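You operate a simulated robot arm through the tools that you are given. There is no shell and no other tool.

Carry out the task below with a simulated robot arm. There is one attempt and no reset: what you move stays moved.

Task
Oil the thread gauge and screw it home in the black crank's pedal eye.
Fine: oil from the red tin before it goes in; lid of the tin shut again; the pedal stays. Drop and damage nothing, leave nothing switched on. Where these are worked on the way, their far stop is far enough and under half their travel is too little: lid of the red oil tin.

Only the result counts: the job must be done as asked and must still hold three seconds after the hand-in. Knocking over, shifting, dropping, spilling or breaking anything else fails it. A push-on lid holds only when it is set on centred and level and pressed home; a screw cap is set on level and turned clockwise until tight.

Robot
A 7-joint arm with a two-finger gripper, fixed in place. Base frame: the origin is at the foot of the arm, x ahead of it, y to its left, z up; the work surface is at about z = 800. Lengths are in mm, angles in rad, forces in N, time in s.
With the tool pointing down near the work surface it reaches from about 340 to 720 mm from the base axis. Its first joint turns from -1.152 to 1.152 rad. Payload 2.45 kg.
Tool frame: the origin (TCP) lies between the finger pads and is the grasp point; the fingertips stand 26 mm ahead of it; z points along the fingers, y is the line along which they close. Largest opening 96 mm; the body of the gripper starts 69 mm behind the TCP.
Orientation is that of the tool frame in the base frame, as a unit quaternion [w, x, y, z]. With the fingers straight down and closing along the base's y, the tool's x points along the base's -x, its y along +y and its z along -z.

Tools
- The arm moves only by the tool arm_command. Its argument "increments" is a list of rows, each a list of 3 entries, a list of its own where there are three numbers: the turn, a rotation vector about the tool's x, y, z in units of 6 degrees (1.0 is 6 degrees), then the shift along the tool's x, y, z in units of 50 mm (1.0 is 50 mm), then the gripper command, from -1 (fully open) to 1 (shut), values between in proportion. In form: [[[ax, ay, az], [dx, dy, dz], grip], ...]. A call has 1 to 20 rows; each row shifts and turns the commanded pose from where the row before left it, along the tool's axes as they then stand. A call with a number of a shift or a turn outside -1 to 1 is refused whole. A row lasts 0.2 s, in which the tool goes at most 50 mm and 0.15 rad; a call with a longer step from one row to the next is refused whole, and so is a gripper value outside its range. Where a pose cannot be reached the arm comes as near as it can. A force on the tool above 40 N (or 10 N above the force at the start of the call, whichever is more), or a blocked arm, ends the call early, and 0.2 s more pass. Each finger halts on what it meets, pressing with about 41 N; the grip force reading is that of the motor and also rises with nothing between the fingers. The clock runs only during rows and for 0.2 s after the last one: add rows that do not move to give the fingers time. It gives the time, the measured TCP pose, the force on the tool (base axes), the opening and the grip force at its end, in the units of the frame above (readings bear some noise), with the torque about the TCP (base axes, N m) and any sound that the robot's microphone picked up.
- Cameras (640 x 400 px; columns grow to the right, rows downward): "scene" is fixed at [171, -389.1, 1426]; the picture's right is [0.69, -0.72, 0.00], its down [-0.41, -0.40, -0.82] and it looks along [0.59, 0.57, -0.58] (base axes); focal length 315 px, centre (320, 200). "wrist" rides on the gripper at [82, 3, -98] in the tool frame; the picture's right is [-0.04, 1.00, 0.00], its down [-0.73, -0.03, -0.68] and it looks along [-0.68, -0.03, 0.73] (tool axes); focal length 256 px, centre (320, 200). There is no depth. A picture from a camera that has moved, and an enlarged one, comes with that camera's place and axes in the base frame and with its lens. The place of the scene camera against the robot may be out by one fixed shift of up to 18 mm in any direction.
- capture(camera): a new picture of that camera. The clock stands still meanwhile.
- inspect(camera, box): a new picture of the part [left, top, right, bottom] of that camera's present view, enlarged. The clock stands still meanwhile.
- finish_job(): hands the job in; it is judged then, once.

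Nothing tells you positions but the pictures and the camera data. Unless the task says otherwise, let go and move clear before handing in.

The tools are called as a command line: name --argument value ..., lists and objects as JSON in quotes. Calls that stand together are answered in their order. arm_command: Moves the arm, as the interface text tells. Its arguments: {"type":"object","properties":{"increments":{"type":"array","items":{"type":"array"}}},"required":["increments"]} The other tools are called the same way: capture (camera) takes a picture; inspect (camera, box) takes an enlarged picture of a part of a camera's view; finish_job () hands the job in.

At the start:

```text
t: 0.0
tcp_pos: [441.4, 160.7, 1094.7]
tool_rot: [0.0, -0.001, 1.0, 0.0]
wrist_force: [0.0, 0.3, 1.0]
wrist_torque: [0.02, -0.02, 0.01]
gripper_width: 96.2
finger_force: 0.1
```

scene: 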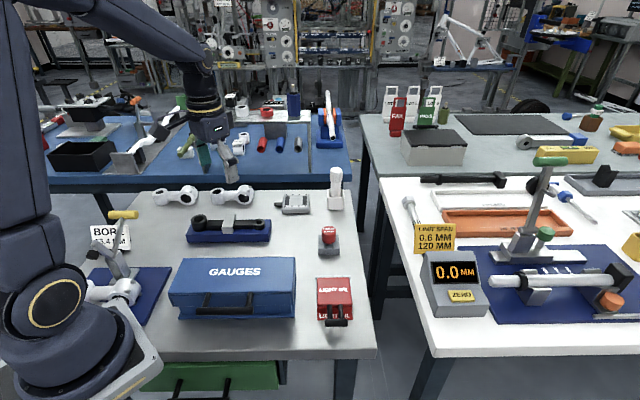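
wrist: 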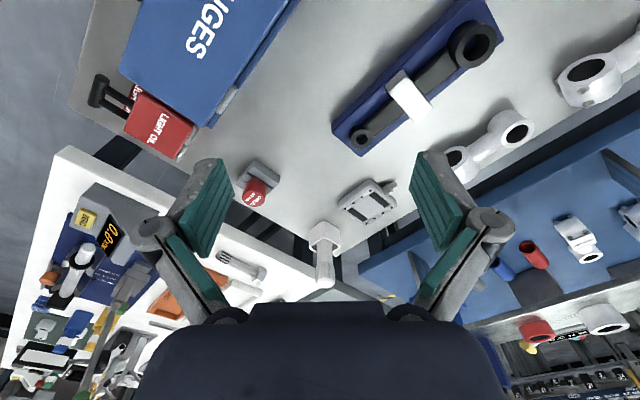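

I see a table with a GAUGES box, a red "LIGHT OIL" tin, a black crank on a blue block, a few white parts and a small red-topped item. I'll look closer before moving anything.

inspect --camera "scene" --box '[150, 160, 370, 340]'

inspect --camera "wrist" --box '[60, 0, 360, 290]'

inspect --camera "wrist" --box '[300, 0, 640, 290]'

inspect --camera "scene" --box '[280, 150, 370, 260]'

inspect --camera "scene" --box '[290, 255, 380, 345]'

```text
2.22 times, centred on (260, 250) of scene
camera zoom: at [171.0, -389.1, 1426.0], right [0.69, -0.72, 0.0], down [-0.41, -0.4, -0.82], along [0.59, 0.57, -0.58], focal length 700 px, centre (453, 89)
```

zoom: 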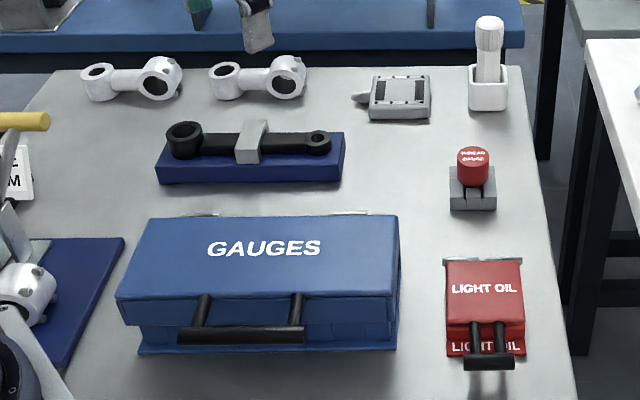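

```text
1.38 times, centred on (210, 145) of wrist
camera zoom: at [360.6, 163.7, 1193.3], right [0.04, 1.0, 0.0], down [0.73, -0.03, 0.68], along [0.68, -0.03, -0.73], focal length 353 px, centre (472, 276)
```

zoom: 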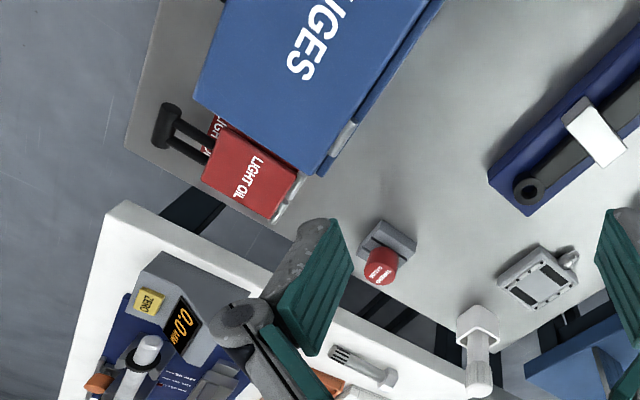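

```text
1.38 times, centred on (470, 145) of wrist
camera zoom: at [360.6, 163.7, 1193.3], right [0.04, 1.0, 0.0], down [0.73, -0.03, 0.68], along [0.68, -0.03, -0.73], focal length 353 px, centre (113, 276)
```

zoom: 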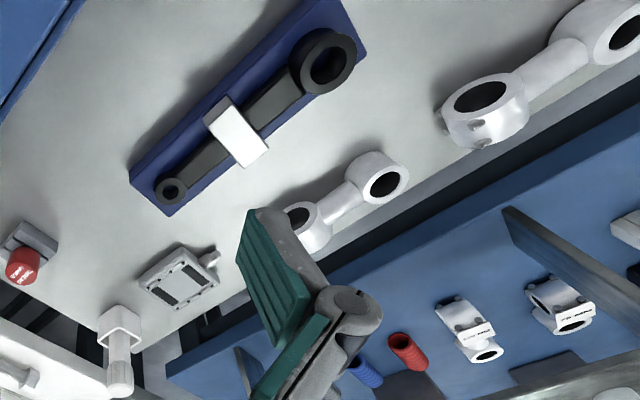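

```text
3.64 times, centred on (325, 205) of scene
camera zoom: at [171.0, -389.1, 1426.0], right [0.69, -0.72, 0.0], down [-0.41, -0.4, -0.82], along [0.59, 0.57, -0.58], focal length 1145 px, centre (302, 182)
```

zoom: 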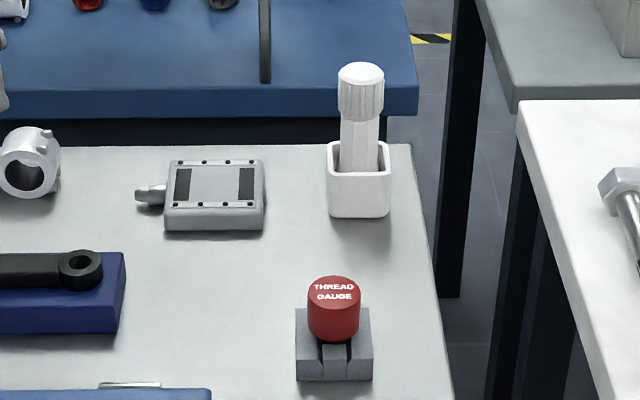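

```text
4.44 times, centred on (335, 300) of scene
camera zoom: at [171.0, -389.1, 1426.0], right [0.69, -0.72, 0.0], down [-0.41, -0.4, -0.82], along [0.59, 0.57, -0.58], focal length 1400 px, centre (253, -244)
```

zoom: 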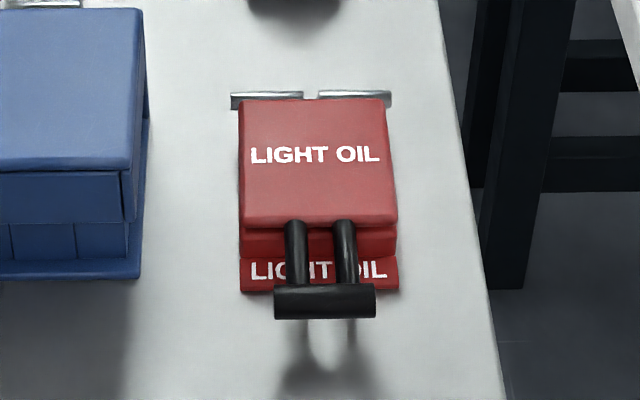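

The gauge (red knob) stands in a grey slotted holder, the crank's small eye is its right-hand end, and the oil tin is a hinged box with a black front handle. I'll move the wrist camera toward the tin for a closer look.

arm_command --increments '[[[0, 0, 0], [0.137, -0.803, 0.183], -1], [[0, 0, 0], [0.137, -0.803, 0.183], -1], [[0, 0, 0], [0.137, -0.803, 0.183], -1], [[0, 0, 0], [0.137, -0.803, 0.183], -1], [[0, 0, 0], [0.137, -0.803, 0.183], -1], [[0, 0, 0], [0.137, -0.803, 0.183], -1], [[0, 0, 0], [0, 0, 0], -1]]'

capture --camera "wrist"

```text
t: 1.6
tcp_pos: [402.8, -81.3, 1038.3]
tool_rot: [0.0, 0.0, 1.0, 0.001]
wrist_force: [-0.3, 0.4, 0.6]
wrist_torque: [-0.02, -0.01, 0.0]
gripper_width: 95.9
finger_force: 0.1
```

```text
taken
camera wrist: at [321.7, -78.4, 1137.0], right [0.04, 1.0, 0.0], down [0.73, -0.03, 0.68], along [0.68, -0.03, -0.73], focal length 256 px, centre (320, 200)
```

wrist: 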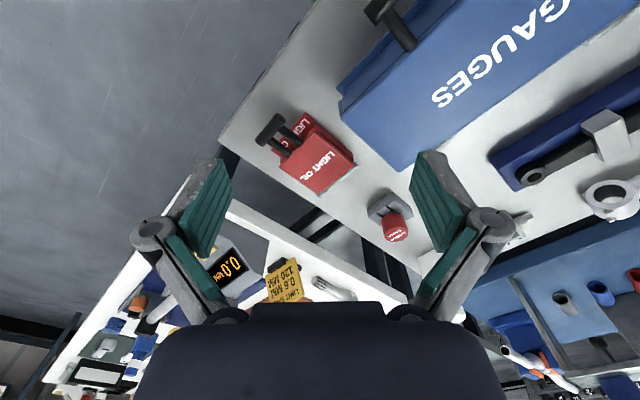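

inspect --camera "wrist" --box '[230, 90, 430, 250]'

```text
2.50 times, centred on (330, 170) of wrist
camera zoom: at [321.7, -78.4, 1137.0], right [0.04, 1.0, 0.0], down [0.73, -0.03, 0.68], along [0.68, -0.03, -0.73], focal length 640 px, centre (295, 275)
```

zoom: 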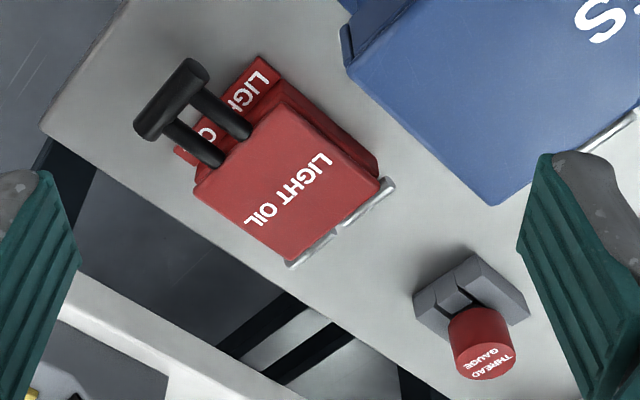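

The tin's handle crossbar is around (479, -149, 834) with the hinge on the far side, and the gauge stands near (645, 40). I'll yaw the tool to line up with the tin's front and look from closer in.

arm_command --increments '[[[0, 0, -0.917], [0, 0, 0], -1], [[0, 0, -0.917], [0, 0, 0], -1], [[0, 0, -0.917], [0, 0, 0], -1], [[0, 0, -0.917], [0, 0, 0], -1], [[0, 0, -0.917], [0, 0, 0], -1], [[0, 0, -0.917], [0, 0, 0], -1], [[0, 0, -0.917], [0, 0, 0], -1], [[0, 0, -0.917], [0, 0, 0], -1], [[0, 0, 0], [0.375, -0.7, 0.253], -1], [[0, 0, 0], [0.375, -0.7, 0.253], -1], [[0, 0, 0], [0.375, -0.7, 0.253], -1], [[0, 0, 0], [0, 0, 0], -1]]'

capture --camera "wrist"

capture --camera "scene"

```text
t: 4.2
tcp_pos: [434.9, -196.7, 1002.3]
tool_rot: [0.0, -0.375, 0.927, -0.001]
wrist_force: [0.6, -0.1, -0.2]
wrist_torque: [-0.02, -0.02, -0.01]
gripper_width: 95.7
finger_force: 0.0
```

```text
taken
camera wrist: at [373.1, -251.1, 1099.4], right [-0.67, 0.75, 0.0], down [0.55, 0.49, 0.68], along [0.51, 0.45, -0.73], focal length 256 px, centre (320, 200)
```

wrist: 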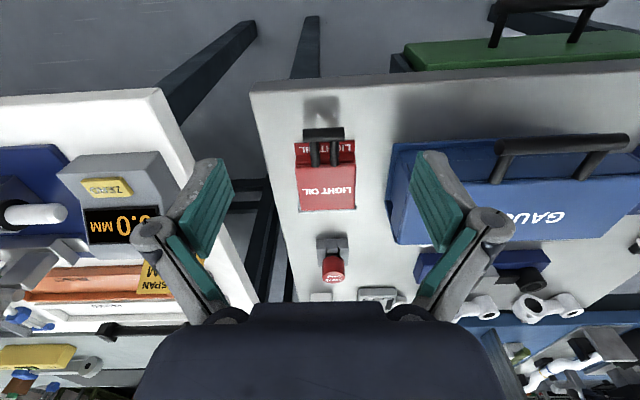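

```text
taken
```

scene: 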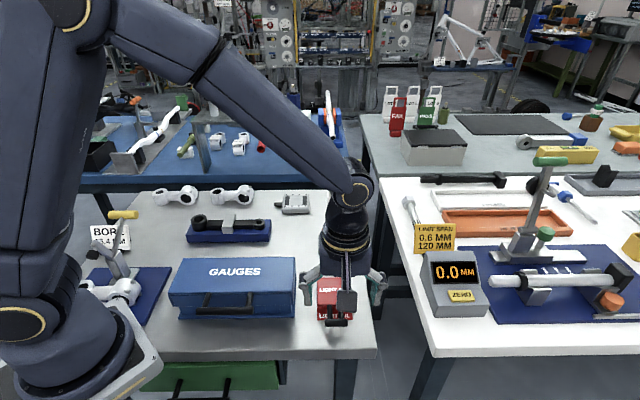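

inspect --camera "wrist" --box '[265, 90, 385, 210]'

inspect --camera "wrist" --box '[290, 210, 410, 310]'

```text
3.33 times, centred on (325, 150) of wrist
camera zoom: at [373.1, -251.1, 1099.4], right [-0.67, 0.75, 0.0], down [0.55, 0.49, 0.68], along [0.51, 0.45, -0.73], focal length 853 px, centre (303, 367)
```

zoom: 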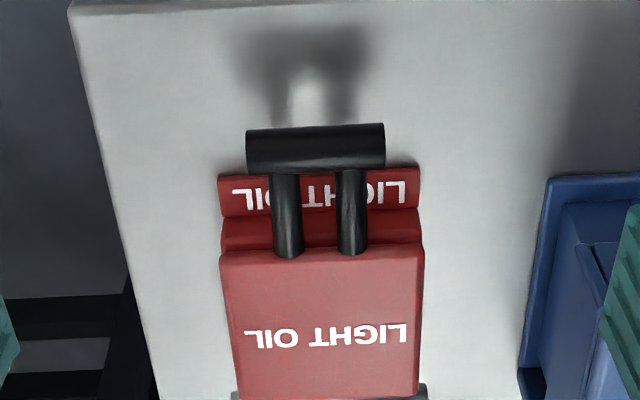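

```text
4.00 times, centred on (350, 260) of wrist
camera zoom: at [373.1, -251.1, 1099.4], right [-0.67, 0.75, 0.0], down [0.55, 0.49, 0.68], along [0.51, 0.45, -0.73], focal length 1024 px, centre (200, -40)
```

zoom: 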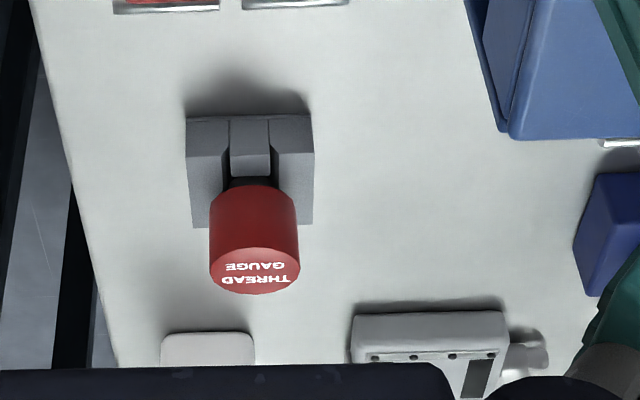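

The tin's crossbar lines up with the tool's y axis: centre about (479, -151, 834), 48 mm long, with the hinge about 119 mm behind it. I'll go above the handle and check from there.

arm_command --increments '[[[0, 0, 0], [-0.423, 0.015, 0.64], -0.46], [[0, 0, 0], [-0.423, 0.015, 0.64], -0.46], [[0, 0, 0], [-0.423, 0.015, 0.64], -0.46], [[0, 0, 0], [0, 0, 0], -0.46]]'

capture --camera "wrist"

inspect --camera "scene" --box '[270, 220, 400, 350]'

```text
t: 5.2
tcp_pos: [476.8, -149.0, 907.3]
tool_rot: [0.0, -0.375, 0.927, 0.0]
wrist_force: [0.3, 0.0, -0.9]
wrist_torque: [0.01, -0.01, 0.01]
gripper_width: 69.8
finger_force: 0.1
```

```text
taken
camera wrist: at [416.4, -203.7, 1005.6], right [-0.67, 0.75, 0.0], down [0.55, 0.49, 0.68], along [0.51, 0.45, -0.73], focal length 256 px, centre (320, 200)
```

wrist: 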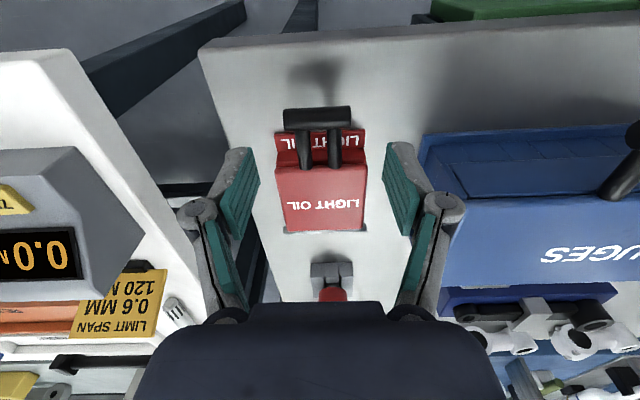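

```text
3.08 times, centred on (335, 285) of scene
camera zoom: at [171.1, -389.1, 1426.0], right [0.69, -0.72, 0.0], down [-0.41, -0.4, -0.82], along [0.59, 0.57, -0.58], focal length 969 px, centre (274, -62)
```

zoom: 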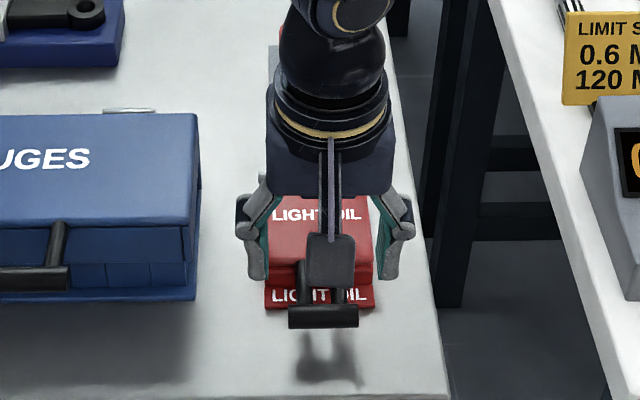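

inspect --camera "wrist" --box '[240, 60, 400, 240]'

```text
2.22 times, centred on (320, 150) of wrist
camera zoom: at [416.4, -203.7, 1005.6], right [-0.67, 0.75, 0.0], down [0.55, 0.49, 0.68], along [0.51, 0.45, -0.73], focal length 569 px, centre (320, 311)
```

zoom: 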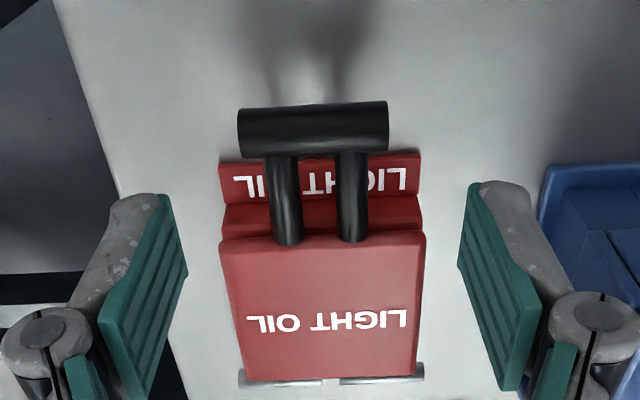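

The handle crossbar centre comes out at about (479, -151, 833). I'll lower the fingers to straddle its ends, still open, and check that they're centred.

arm_command --increments '[[[0, 0, 0], [-0.003, -0.033, 0.62], -0.46], [[0, 0, 0], [-0.003, -0.033, 0.62], -0.46], [[0, 0, 0], [0, 0, 0], -0.46]]'

capture --camera "wrist"

inspect --camera "scene" --box '[270, 240, 400, 350]'

```text
t: 6.0
tcp_pos: [480.3, -152.0, 845.4]
tool_rot: [0.0, -0.375, 0.927, 0.0]
wrist_force: [-0.4, 0.9, 0.0]
wrist_torque: [0.01, 0.01, 0.05]
gripper_width: 70.0
finger_force: 0.1
```

```text
taken
camera wrist: at [420.2, -206.6, 943.9], right [-0.67, 0.75, 0.0], down [0.55, 0.49, 0.68], along [0.51, 0.45, -0.73], focal length 256 px, centre (320, 200)
```

wrist: 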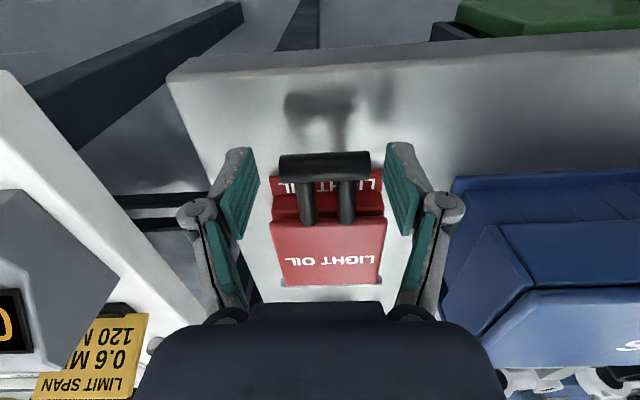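

```text
3.64 times, centred on (335, 295) of scene
camera zoom: at [171.0, -389.1, 1426.0], right [0.69, -0.72, 0.0], down [-0.41, -0.4, -0.82], along [0.59, 0.57, -0.58], focal length 1145 px, centre (266, -146)
```

zoom: 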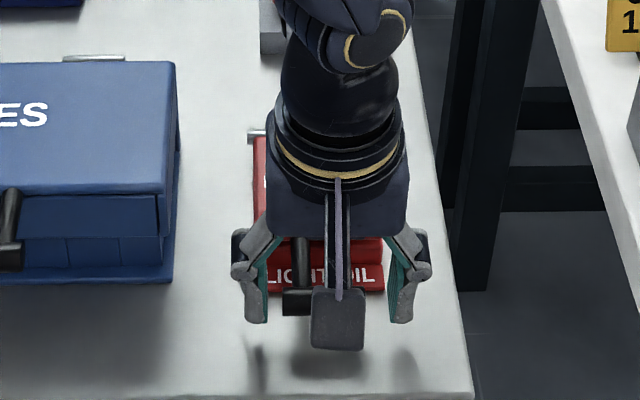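

inspect --camera "wrist" --box '[220, 120, 420, 250]'

```text
3.08 times, centred on (320, 185) of wrist
camera zoom: at [420.2, -206.6, 943.9], right [-0.67, 0.75, 0.0], down [0.55, 0.49, 0.68], along [0.51, 0.45, -0.73], focal length 788 px, centre (320, 246)
```

zoom: 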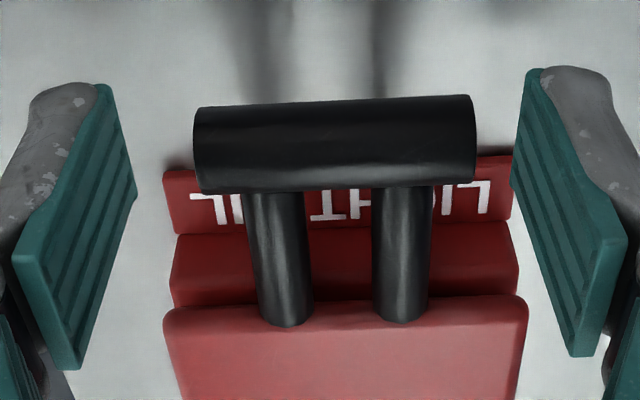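

The bar sits about 2 mm to +y and 3 mm to +x of the tool centre. I'll correct for that and then close on the bar ends.

arm_command --increments '[[[0, 0, 0], [0.06, 0.042, 0], -0.46], [[0, 0, 0], [0, 0, 0], -0.46], [[0, 0, 0], [0, 0, 0], 0.0], [[0, 0, 0], [0, 0, 0], 0.05], [[0, 0, 0], [0, 0, 0], 0.2], [[0, 0, 0], [0, 0, 0], 0.2]]'

inspect --camera "wrist" --box '[220, 120, 420, 250]'

```text
t: 7.4
tcp_pos: [476.9, -151.8, 846.2]
tool_rot: [-0.001, -0.374, 0.927, 0.0]
wrist_force: [-1.5, 1.2, 2.1]
wrist_torque: [0.28, -0.1, 0.05]
gripper_width: 47.5
finger_force: 45.1
```

```text
3.08 times, centred on (320, 185) of wrist
camera zoom: at [416.3, -206.9, 943.9], right [-0.67, 0.75, 0.0], down [0.55, 0.49, 0.68], along [0.51, 0.45, -0.73], focal length 788 px, centre (320, 246)
```

zoom: 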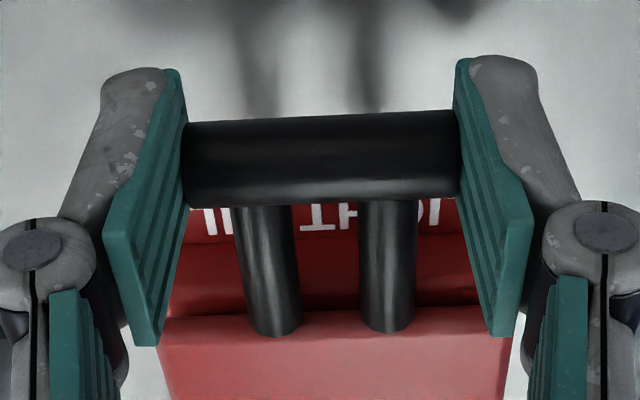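

The grip is firm at 47.5 mm with very little side load. Next I'll lift the handle a little along the lid's arc and watch the forces.

arm_command --increments '[[[0, 0, 0], [-0.01, 0, -0.14], 0.4], [[0, 0, 0], [-0.023, 0, -0.14], 0.4], [[0, 0, 0], [0, 0, 0], 0.4]]'

inspect --camera "wrist" --box '[220, 100, 420, 260]'

```text
t: 8.2
tcp_pos: [478.0, -152.1, 857.8]
tool_rot: [-0.001, -0.375, 0.927, -0.001]
wrist_force: [-0.1, -3.1, -10.5]
wrist_torque: [-1.05, 0.86, 0.81]
gripper_width: 47.8
finger_force: 45.1
```

```text
2.50 times, centred on (320, 180) of wrist
camera zoom: at [416.6, -206.7, 957.2], right [-0.67, 0.75, 0.0], down [0.55, 0.49, 0.68], along [0.51, 0.45, -0.74], focal length 640 px, centre (320, 250)
```

zoom: 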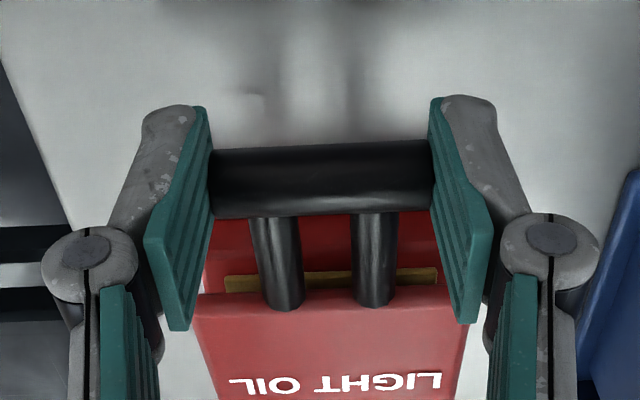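

The lid is starting to lift, but the grip resists pivoting. I'll lower it, let go, and re-grip with the tool tilted forward about 40° so the tool can turn along with the lid.

arm_command --increments '[[[0, 0, 0], [0.023, 0, 0.14], 0.4], [[0, 0, 0], [0.01, 0, 0.14], 0.4], [[0, 0, 0], [0, 0, 0], 0.4], [[0, 0, 0], [0, 0, 0], -0.3], [[0, 0, 0], [0, 0, 0], -0.3]]'

inspect --camera "wrist" --box '[220, 100, 420, 260]'

```text
t: 9.4
tcp_pos: [475.7, -151.6, 844.2]
tool_rot: [0.0, -0.374, 0.927, 0.0]
wrist_force: [-0.5, -0.6, -0.6]
wrist_torque: [0.02, -0.01, 0.02]
gripper_width: 62.3
finger_force: 0.1
```

```text
2.50 times, centred on (320, 180) of wrist
camera zoom: at [415.4, -206.6, 942.0], right [-0.67, 0.75, 0.0], down [0.55, 0.49, 0.68], along [0.51, 0.45, -0.73], focal length 640 px, centre (320, 250)
```

zoom: 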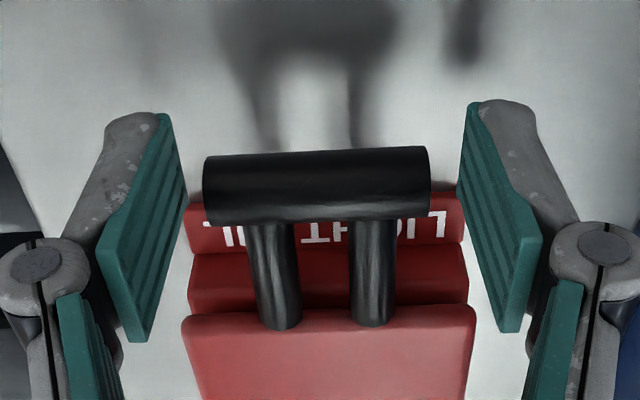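

arm_command --increments '[[[0, -0.95, 0], [0.024, -0.004, 0], -0.3], [[0, -0.95, 0], [0.024, -0.004, 0], -0.3], [[0, -0.95, 0], [0.024, -0.004, 0], -0.3], [[0, -0.95, 0], [0.024, -0.004, 0], -0.3], [[0, -0.95, 0], [0.024, -0.004, 0], -0.3], [[0, -0.95, 0], [0.024, 0, 0], -0.3], [[0, -0.95, 0], [0.024, 0, 0], -0.3], [[0, 0, 0], [0, 0, 0], -0.3]]'

capture --camera "wrist"

inspect --camera "scene" --box '[270, 220, 400, 350]'

```text
t: 11.2
tcp_pos: [471.5, -159.3, 841.0]
tool_rot: [0.317, -0.352, 0.871, 0.128]
wrist_force: [-0.2, 0.6, -0.1]
wrist_torque: [0.02, 0.01, 0.0]
gripper_width: 62.3
finger_force: 0.1
```

```text
taken
camera wrist: at [378.4, -244.0, 864.2], right [-0.67, 0.74, 0.03], down [0.11, 0.07, 0.99], along [0.73, 0.67, -0.13], focal length 256 px, centre (320, 200)
```

wrist: 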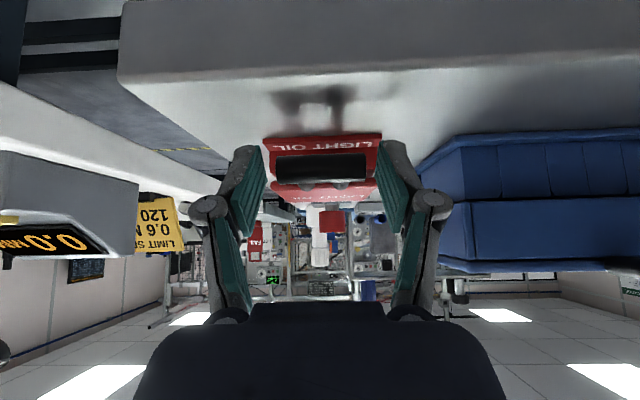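

```text
3.08 times, centred on (335, 285) of scene
camera zoom: at [171.0, -389.1, 1426.0], right [0.69, -0.72, 0.0], down [-0.41, -0.4, -0.82], along [0.59, 0.57, -0.58], focal length 969 px, centre (274, -62)
```

zoom: 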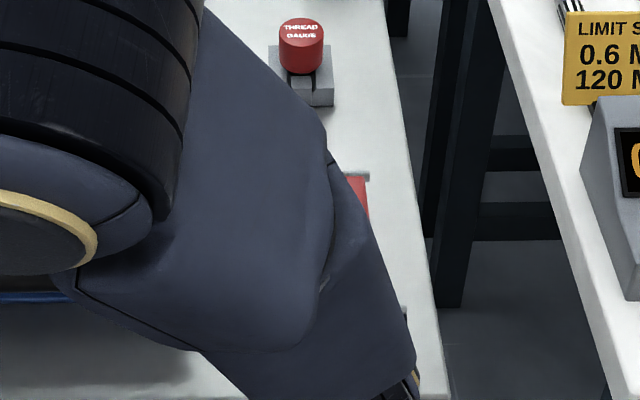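

inspect --camera "wrist" --box '[220, 80, 420, 220]'

```text
2.86 times, centred on (320, 150) of wrist
camera zoom: at [378.4, -244.0, 864.2], right [-0.67, 0.74, 0.03], down [0.11, 0.07, 0.99], along [0.73, 0.67, -0.13], focal length 731 px, centre (320, 343)
```

zoom: 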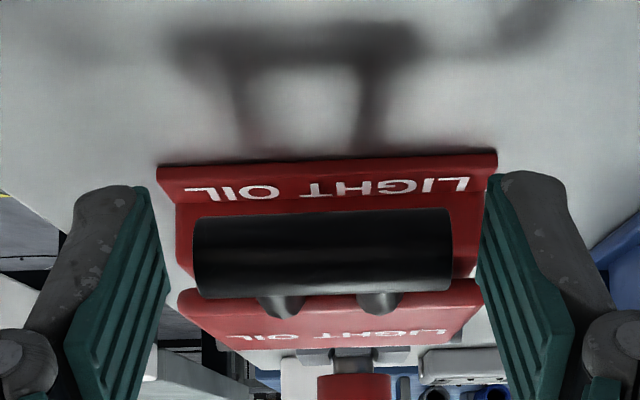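

The bar is well centred between the fingers. Now I'll grip and turn rigidly about the hinge, taken at about (570, -61, 828), two 5° steps first.

arm_command --increments '[[[0, 0, 0], [0, 0, 0], 0.0], [[0, 0, 0], [0, 0, 0], 0.4], [[0, 0, 0], [0, 0, 0], 0.4], [[0, 0.833, 0], [-0.18, 0, -0.164], 0.4], [[0, 0.833, 0], [-0.18, 0, -0.164], 0.4], [[0, 0, 0], [0, 0, 0], 0.4]]'

capture --camera "wrist"

```text
t: 12.6
tcp_pos: [472.5, -156.2, 865.3]
tool_rot: [0.239, -0.363, 0.896, 0.096]
wrist_force: [6.0, 2.2, -12.8]
wrist_torque: [-1.22, 0.63, 0.42]
gripper_width: 47.1
finger_force: 45.3
```

```text
taken
camera wrist: at [385.7, -236.4, 909.9], right [-0.67, 0.74, 0.02], down [0.24, 0.19, 0.95], along [0.7, 0.64, -0.3], focal length 256 px, centre (320, 200)
```

wrist: 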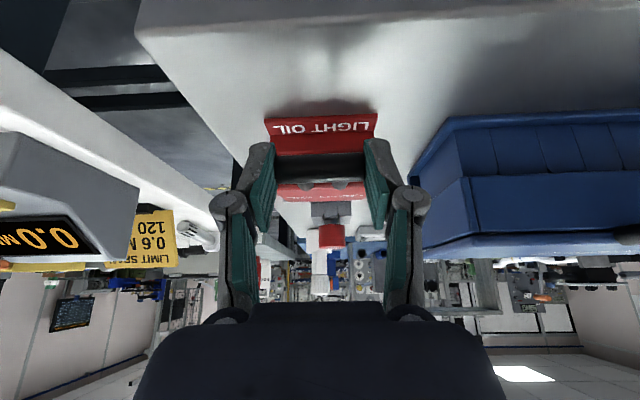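

The lid follows, with about 6 N of radial pull toward the hinge, so I'll tighten the arc slightly and carry on.

arm_command --increments '[[[0, 0.833, 0], [-0.187, 0, -0.157], 0.4], [[0, 0.833, 0], [-0.187, 0, -0.157], 0.4], [[0, 0.833, 0], [-0.187, 0, -0.157], 0.4], [[0, 0, 0], [0, 0, 0], 0.4]]'

capture --camera "wrist"

capture --camera "scene"

```text
t: 13.6
tcp_pos: [484.2, -144.7, 898.5]
tool_rot: [0.118, -0.372, 0.92, 0.048]
wrist_force: [-6.2, -4.2, -6.3]
wrist_torque: [-1.15, 0.69, 0.63]
gripper_width: 47.5
finger_force: 45.6
```

```text
taken
camera wrist: at [407.3, -215.4, 972.3], right [-0.67, 0.75, 0.01], down [0.41, 0.35, 0.84], along [0.62, 0.57, -0.54], focal length 256 px, centre (320, 200)
```

wrist: 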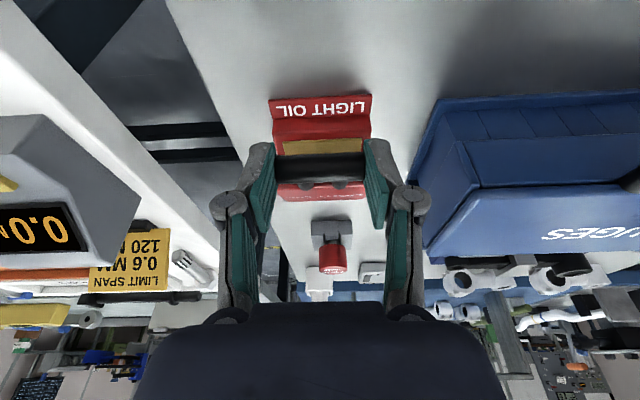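

```text
taken
```

scene: 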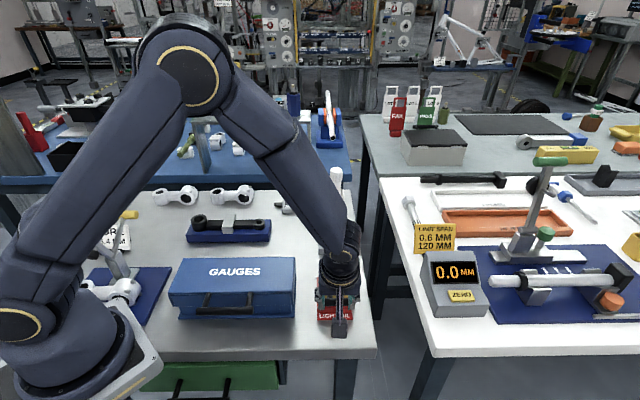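

arm_command --increments '[[[0, 0.833, 0], [-0.168, 0, -0.178], 0.4], [[0, 0.833, 0], [-0.181, 0, -0.163], 0.4], [[0, 0.833, 0], [-0.181, 0, -0.163], 0.4], [[0, 0, 0], [0, 0, 0], 0.4]]'

capture --camera "wrist"

```text
t: 14.6
tcp_pos: [499.4, -129.8, 927.0]
tool_rot: [-0.003, -0.375, 0.927, 0.0]
wrist_force: [-3.9, 4.2, -10.5]
wrist_torque: [-0.59, 0.62, 0.63]
gripper_width: 47.5
finger_force: 45.4
```

```text
taken
camera wrist: at [440.0, -183.8, 1025.2], right [-0.67, 0.75, 0.0], down [0.55, 0.49, 0.68], along [0.5, 0.45, -0.74], focal length 256 px, centre (320, 200)
```

wrist: 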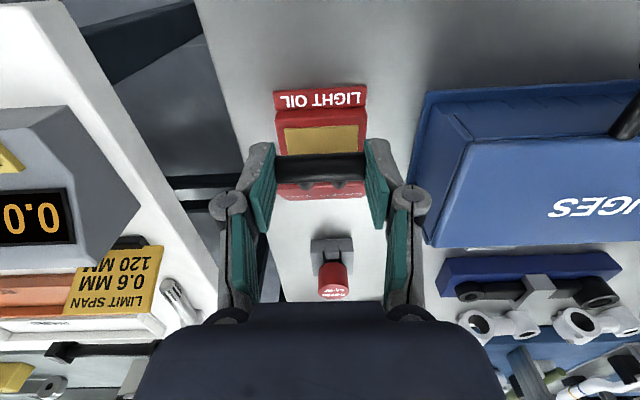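

arm_command --increments '[[[0, 0.833, 0], [-0.18, 0, -0.164], 0.4], [[0, 0.833, 0], [-0.18, 0, -0.164], 0.4], [[0, 0.833, 0], [-0.18, 0, -0.164], 0.4], [[0, 0.833, 0], [-0.18, 0, -0.164], 0.4], [[0, 0, 0], [0, 0, 0], 0.4]]'

capture --camera "wrist"

```text
t: 15.8
tcp_pos: [528.3, -101.2, 953.0]
tool_rot: [-0.165, -0.369, 0.912, -0.064]
wrist_force: [-2.0, 14.2, -30.1]
wrist_torque: [-0.36, 0.4, 0.25]
gripper_width: 47.7
finger_force: 45.0
```

```text
taken
camera wrist: at [496.2, -128.7, 1073.5], right [-0.67, 0.74, -0.01], down [0.68, 0.62, 0.38], along [0.29, 0.25, -0.92], focal length 256 px, centre (320, 200)
```

wrist: 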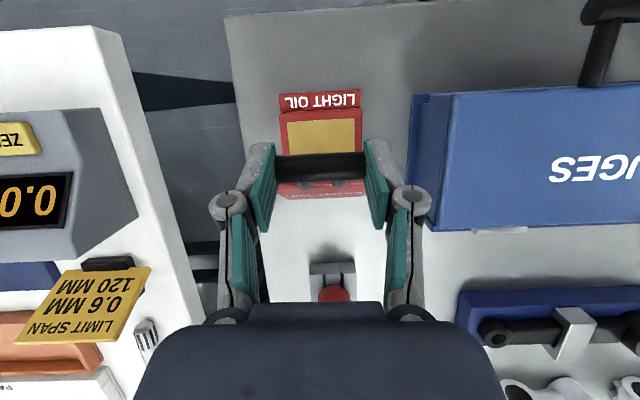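

The lid is about 60° open, but a 30 N inward pull has built up, so my radius is too large here. I'll ease in and re-read the force.

arm_command --increments '[[[0, 0, 0], [-0.043, 0, 0.042], 0.4], [[0, 0, 0], [0, 0, 0], 0.4]]'

inspect --camera "wrist" --box '[220, 60, 420, 240]'

```text
t: 16.4
tcp_pos: [528.6, -101.8, 953.5]
tool_rot: [-0.163, -0.369, 0.913, -0.065]
wrist_force: [-19.0, 19.0, 10.1]
wrist_torque: [1.32, 0.51, 0.62]
gripper_width: 47.5
finger_force: 44.6
```

```text
2.22 times, centred on (320, 150) of wrist
camera zoom: at [496.0, -128.7, 1073.5], right [-0.67, 0.75, -0.01], down [0.68, 0.62, 0.39], along [0.29, 0.25, -0.92], focal length 569 px, centre (320, 311)
```

zoom: 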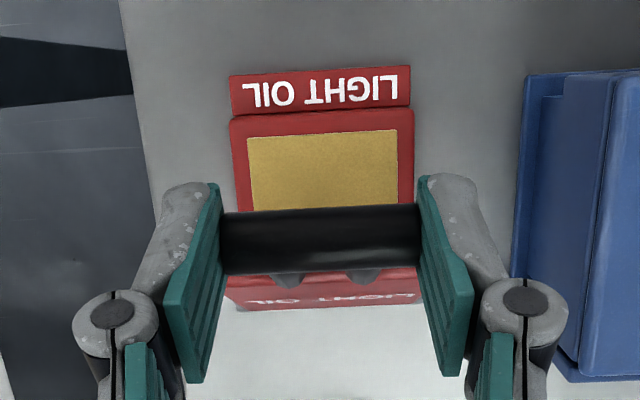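

arm_command --increments '[[[0, 0, 0], [0.009, 0.04, -0.009], 0.4], [[0, 0, 0], [0, 0, 0], 0.4]]'

```text
t: 17.0
tcp_pos: [527.7, -100.6, 953.9]
tool_rot: [-0.161, -0.368, 0.913, -0.066]
wrist_force: [-5.3, 9.3, 0.9]
wrist_torque: [0.6, 0.07, -0.03]
gripper_width: 47.5
finger_force: 45.3
```

arm_command --increments '[[[0, 0.833, 0], [-0.183, 0.022, -0.16], 0.4], [[0, 0.833, 0], [-0.183, 0.01, -0.16], 0.4], [[0, 0, 0], [0, 0, 0], 0.4]]'

```text
t: 17.8
tcp_pos: [545.0, -84.4, 961.2]
tool_rot: [-0.242, -0.36, 0.895, -0.099]
wrist_force: [0.4, -8.5, -3.5]
wrist_torque: [-1.01, 0.31, 0.32]
gripper_width: 47.8
finger_force: 44.8
```

arm_command --increments '[[[0, 0.833, 0], [-0.182, 0.0, -0.161], 0.4], [[0, 0.833, 0], [-0.182, 0.004, -0.161], 0.4], [[0, 0, 0], [0, 0, 0], 0.4]]'

capture --camera "wrist"

capture --camera "scene"

```text
t: 18.6
tcp_pos: [561.9, -67.7, 963.6]
tool_rot: [-0.319, -0.352, 0.87, -0.131]
wrist_force: [5.7, -19.8, -7.7]
wrist_torque: [-1.08, 0.88, 0.32]
gripper_width: 47.7
finger_force: 45.0
```

```text
taken
camera wrist: at [560.5, -64.4, 1091.5], right [-0.67, 0.74, -0.03], down [0.74, 0.67, 0.04], along [0.05, 0.01, -1.0], focal length 256 px, centre (320, 200)
```

wrist: 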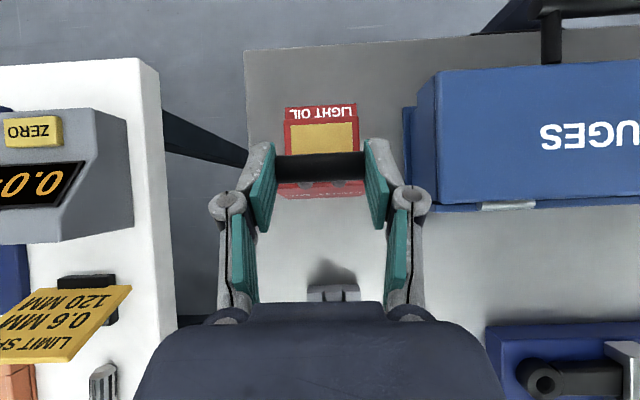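

```text
taken
```

scene: 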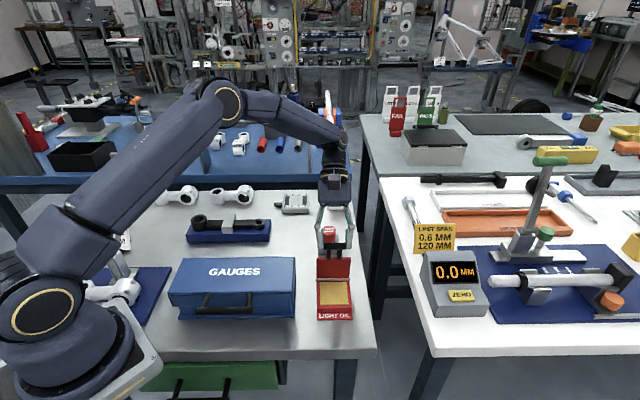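

The lid is about 80° open and the yellow oil pad or pool is visible inside. I'll keep going toward the stop, correcting a small side load.

arm_command --increments '[[[0, 0.833, 0], [-0.187, -0.024, -0.156], 0.4], [[0, 0.833, 0], [-0.184, 0.0, -0.159], 0.4], [[0, 0, 0], [0, 0, 0], 0.4]]'

```text
t: 19.4
tcp_pos: [579.7, -50.2, 962.5]
tool_rot: [-0.393, -0.339, 0.84, -0.158]
wrist_force: [3.2, -13.2, -3.8]
wrist_torque: [-0.4, 0.86, 0.18]
gripper_width: 47.3
finger_force: 45.1
```

arm_command --increments '[[[0, 0.833, 0], [-0.185, -0.016, -0.158], 0.4], [[0, 0.833, 0], [-0.185, -0.004, -0.158], 0.4], [[0, 0, 0], [0, 0, 0], 0.4]]'

capture --camera "scene"

```text
t: 20.2
tcp_pos: [588.5, -42.2, 960.9]
tool_rot: [-0.429, -0.333, 0.822, -0.172]
wrist_force: [-0.6, -1.7, -12.0]
wrist_torque: [-0.25, -0.44, -0.32]
gripper_width: 47.7
finger_force: 44.8
out of reach, approached as far as the arm can: row 2
```

```text
taken
```

scene: 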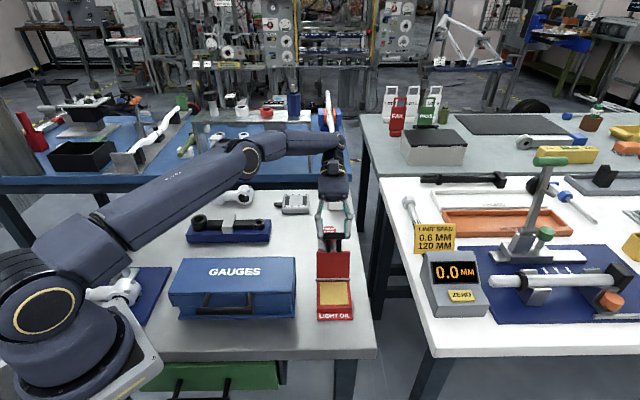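

The arm reached its limit with the lid past vertical, at about 96°. I'll let go of the bar here and see whether the lid stays open.

arm_command --increments '[[[0, 0, 0], [0, 0, 0], -0.3], [[0, 0, 0], [0, 0, 0], -0.3], [[0, 0, 0], [0, 0, 0], -0.3]]'

capture --camera "wrist"

inspect --camera "scene" --box '[270, 180, 400, 330]'

```text
t: 21.0
tcp_pos: [587.9, -43.6, 960.9]
tool_rot: [-0.429, -0.332, 0.822, -0.173]
wrist_force: [-0.4, 0.0, 0.6]
wrist_torque: [0.02, -0.01, 0.0]
gripper_width: 62.2
finger_force: 0.1
```

```text
taken
camera wrist: at [610.2, -17.1, 1084.9], right [-0.68, 0.73, -0.03], down [0.72, 0.66, -0.21], along [-0.13, -0.17, -0.98], focal length 256 px, centre (320, 200)
```

wrist: 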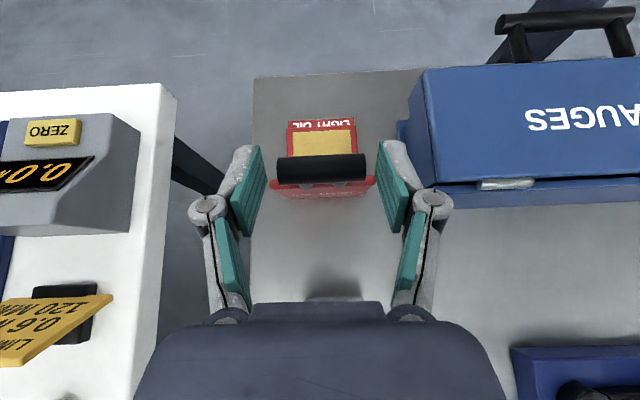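

```text
2.67 times, centred on (335, 255) of scene
camera zoom: at [171.0, -389.1, 1426.0], right [0.69, -0.72, 0.0], down [-0.41, -0.4, -0.82], along [0.59, 0.57, -0.58], focal length 840 px, centre (280, 53)
```

zoom: 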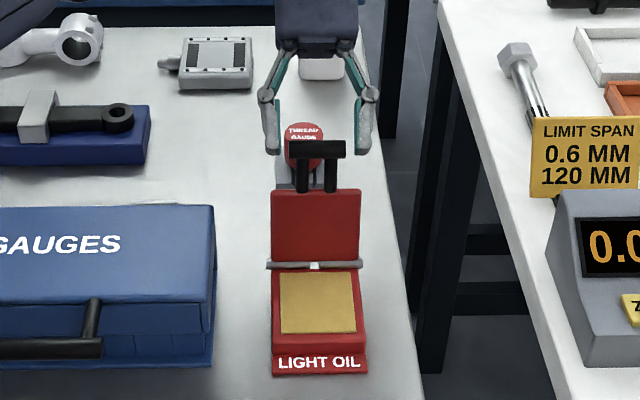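

The lid holds itself open, and the tin shows a flat yellow oil pad level with its rim. I'll rise clear and bring the tool back to vertical.

arm_command --increments '[[[0, 0, 0], [0.82, 0, -0.574], -0.3], [[0, 0, 0], [0.82, 0, -0.574], -0.3], [[0, -1, 0], [0, 0, 0], -0.3], [[0, -1, 0], [0, 0, 0], -0.3], [[0, -1, 0], [0, 0, 0], -0.3], [[0, -1, 0], [0, 0, 0], -0.3], [[0, -1, 0], [0, 0, 0], -0.3], [[0, -1, 0], [0, 0, 0], -0.3], [[0, -1, 0], [0, 0, 0], -0.3], [[0, -1, 0], [0, 0, 0], -0.3], [[0, -1, 0], [0, 0, 0], -0.3], [[0, 0, 0], [0, 0, 0], -0.3]]'

capture --camera "wrist"

inspect --camera "scene" --box '[270, 180, 400, 330]'

```text
t: 23.6
tcp_pos: [586.0, -43.4, 1024.1]
tool_rot: [-0.008, -0.375, 0.927, -0.004]
wrist_force: [-0.8, 0.0, 0.3]
wrist_torque: [0.03, 0.04, 0.01]
gripper_width: 62.3
finger_force: 0.1
out of reach, approached as far as the arm can: row 2
```

```text
taken
camera wrist: at [526.7, -96.1, 1123.6], right [-0.67, 0.75, 0.0], down [0.56, 0.5, 0.67], along [0.5, 0.44, -0.75], focal length 256 px, centre (320, 200)
```

wrist: 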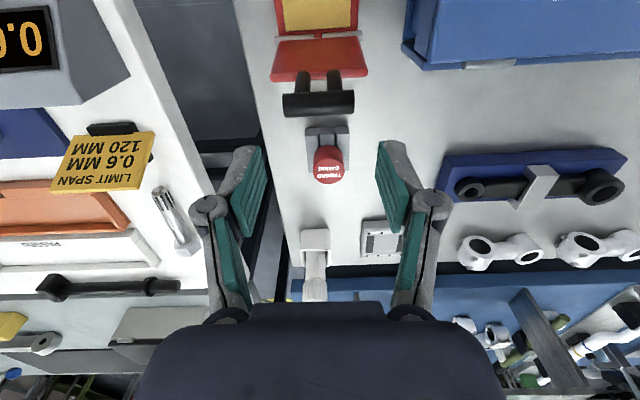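

```text
2.67 times, centred on (335, 255) of scene
camera zoom: at [171.0, -389.1, 1426.0], right [0.69, -0.72, 0.0], down [-0.41, -0.4, -0.82], along [0.59, 0.57, -0.58], focal length 840 px, centre (280, 53)
```

zoom: 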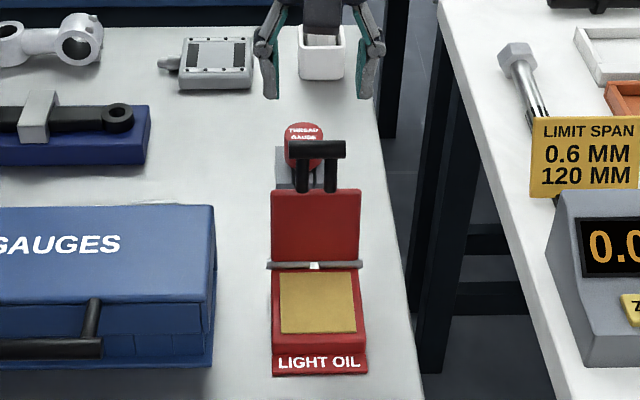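

inspect --camera "wrist" --box '[250, 60, 410, 200]'

inspect --camera "wrist" --box '[270, 200, 640, 310]'

inspect --camera "wrist" --box '[430, 130, 640, 270]'

```text
2.86 times, centred on (330, 130) of wrist
camera zoom: at [526.7, -96.1, 1123.6], right [-0.67, 0.75, 0.0], down [0.56, 0.5, 0.67], along [0.5, 0.44, -0.75], focal length 731 px, centre (291, 400)
```

zoom: 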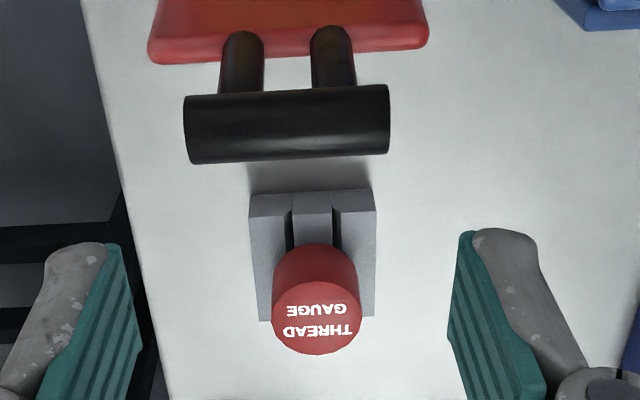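

```text
1.73 times, centred on (455, 255) of wrist
camera zoom: at [526.7, -96.1, 1123.6], right [-0.67, 0.75, 0.0], down [0.56, 0.5, 0.67], along [0.5, 0.44, -0.75], focal length 443 px, centre (86, 105)
```

zoom: 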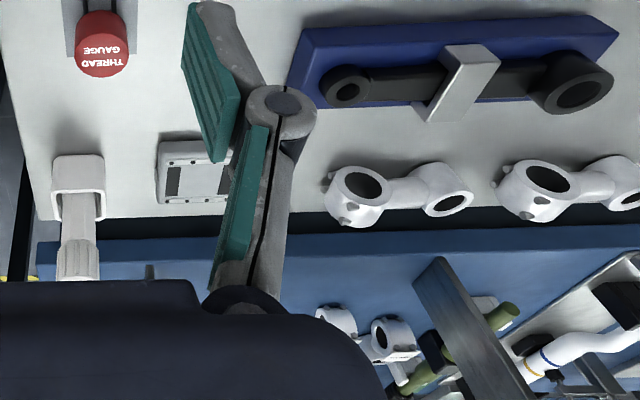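

```text
2.86 times, centred on (535, 200) of wrist
camera zoom: at [526.7, -96.1, 1123.6], right [-0.67, 0.75, 0.0], down [0.56, 0.5, 0.67], along [0.5, 0.44, -0.75], focal length 731 px, centre (-294, 200)
```

zoom: 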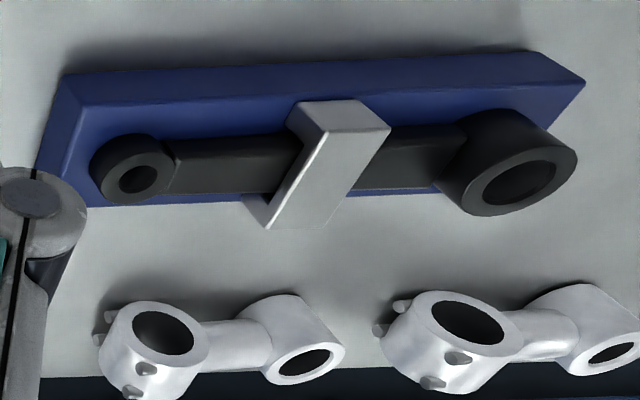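

The gauge's knob top is at about (656, 33, 868) with a diameter near 39 mm. I'll rise to clear the lid, yaw back to nominal and move above the gauge.

arm_command --increments '[[[0, -0.17, 0], [0, 0, 0], -0.3], [[0, 0, 0.917], [0, 0, 0], -0.3], [[0, 0, 0.917], [0, 0, 0], -0.3], [[0, 0, 0.917], [0, 0, 0], -0.3], [[0, 0, 0.917], [0, 0, 0], -0.3], [[0, 0, 0.917], [0, 0, 0], -0.3], [[0, 0, 0.917], [0, 0, 0], -0.3], [[0, 0, 0.917], [0, 0, 0], -0.3], [[0, 0, 0.917], [0, 0, 0], -0.3], [[0, 0, 0], [-0.469, 0.508, 0.493], -0.3], [[0, 0, 0], [-0.469, 0.508, 0.493], -0.3], [[0, 0, 0], [-0.469, 0.508, 0.493], -0.3], [[0, 0, 0], [0, 0, 0], -0.3]]'

capture --camera "wrist"

inspect --camera "scene" --box '[270, 140, 400, 330]'

```text
t: 26.4
tcp_pos: [657.9, 34.8, 948.4]
tool_rot: [-0.001, 0.0, 1.0, 0.0]
wrist_force: [0.3, 0.6, 0.4]
wrist_torque: [0.03, 0.0, -0.05]
gripper_width: 62.4
finger_force: 0.2
```

```text
taken
camera wrist: at [576.9, 37.5, 1047.0], right [0.04, 1.0, 0.0], down [0.73, -0.03, 0.68], along [0.68, -0.03, -0.73], focal length 256 px, centre (320, 200)
```

wrist: 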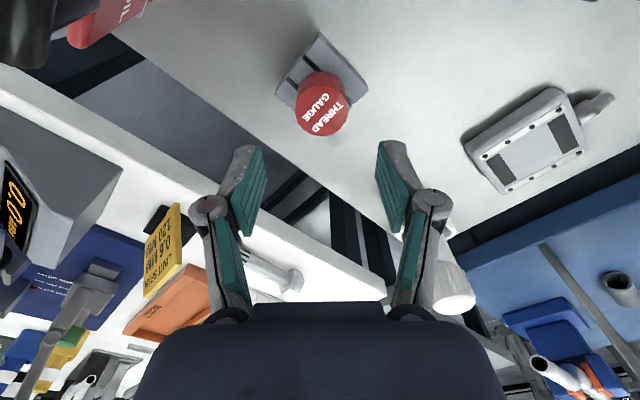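

```text
2.11 times, centred on (335, 235) of scene
camera zoom: at [171.1, -389.1, 1426.0], right [0.69, -0.72, 0.0], down [-0.41, -0.4, -0.82], along [0.59, 0.57, -0.58], focal length 663 px, centre (288, 126)
```

zoom: 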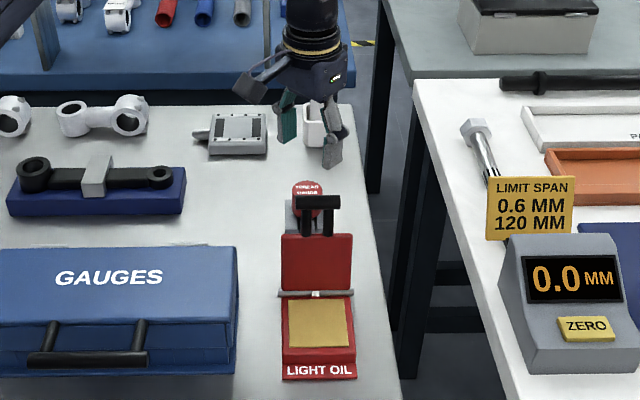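

inspect --camera "wrist" --box '[240, 20, 400, 160]'

```text
2.86 times, centred on (320, 90) of wrist
camera zoom: at [576.9, 37.5, 1047.0], right [0.04, 1.0, 0.0], down [0.73, -0.03, 0.68], along [0.68, -0.03, -0.73], focal length 731 px, centre (320, 514)
```

zoom: 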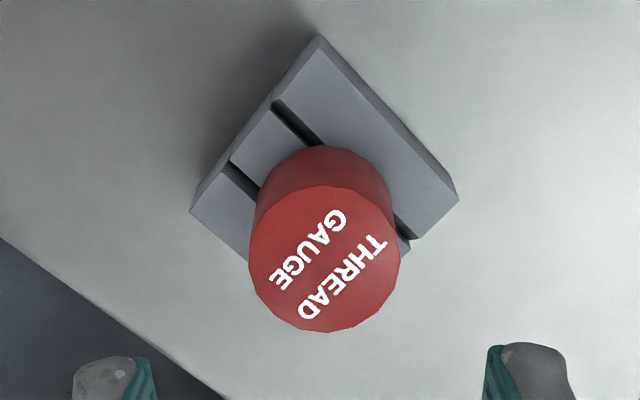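

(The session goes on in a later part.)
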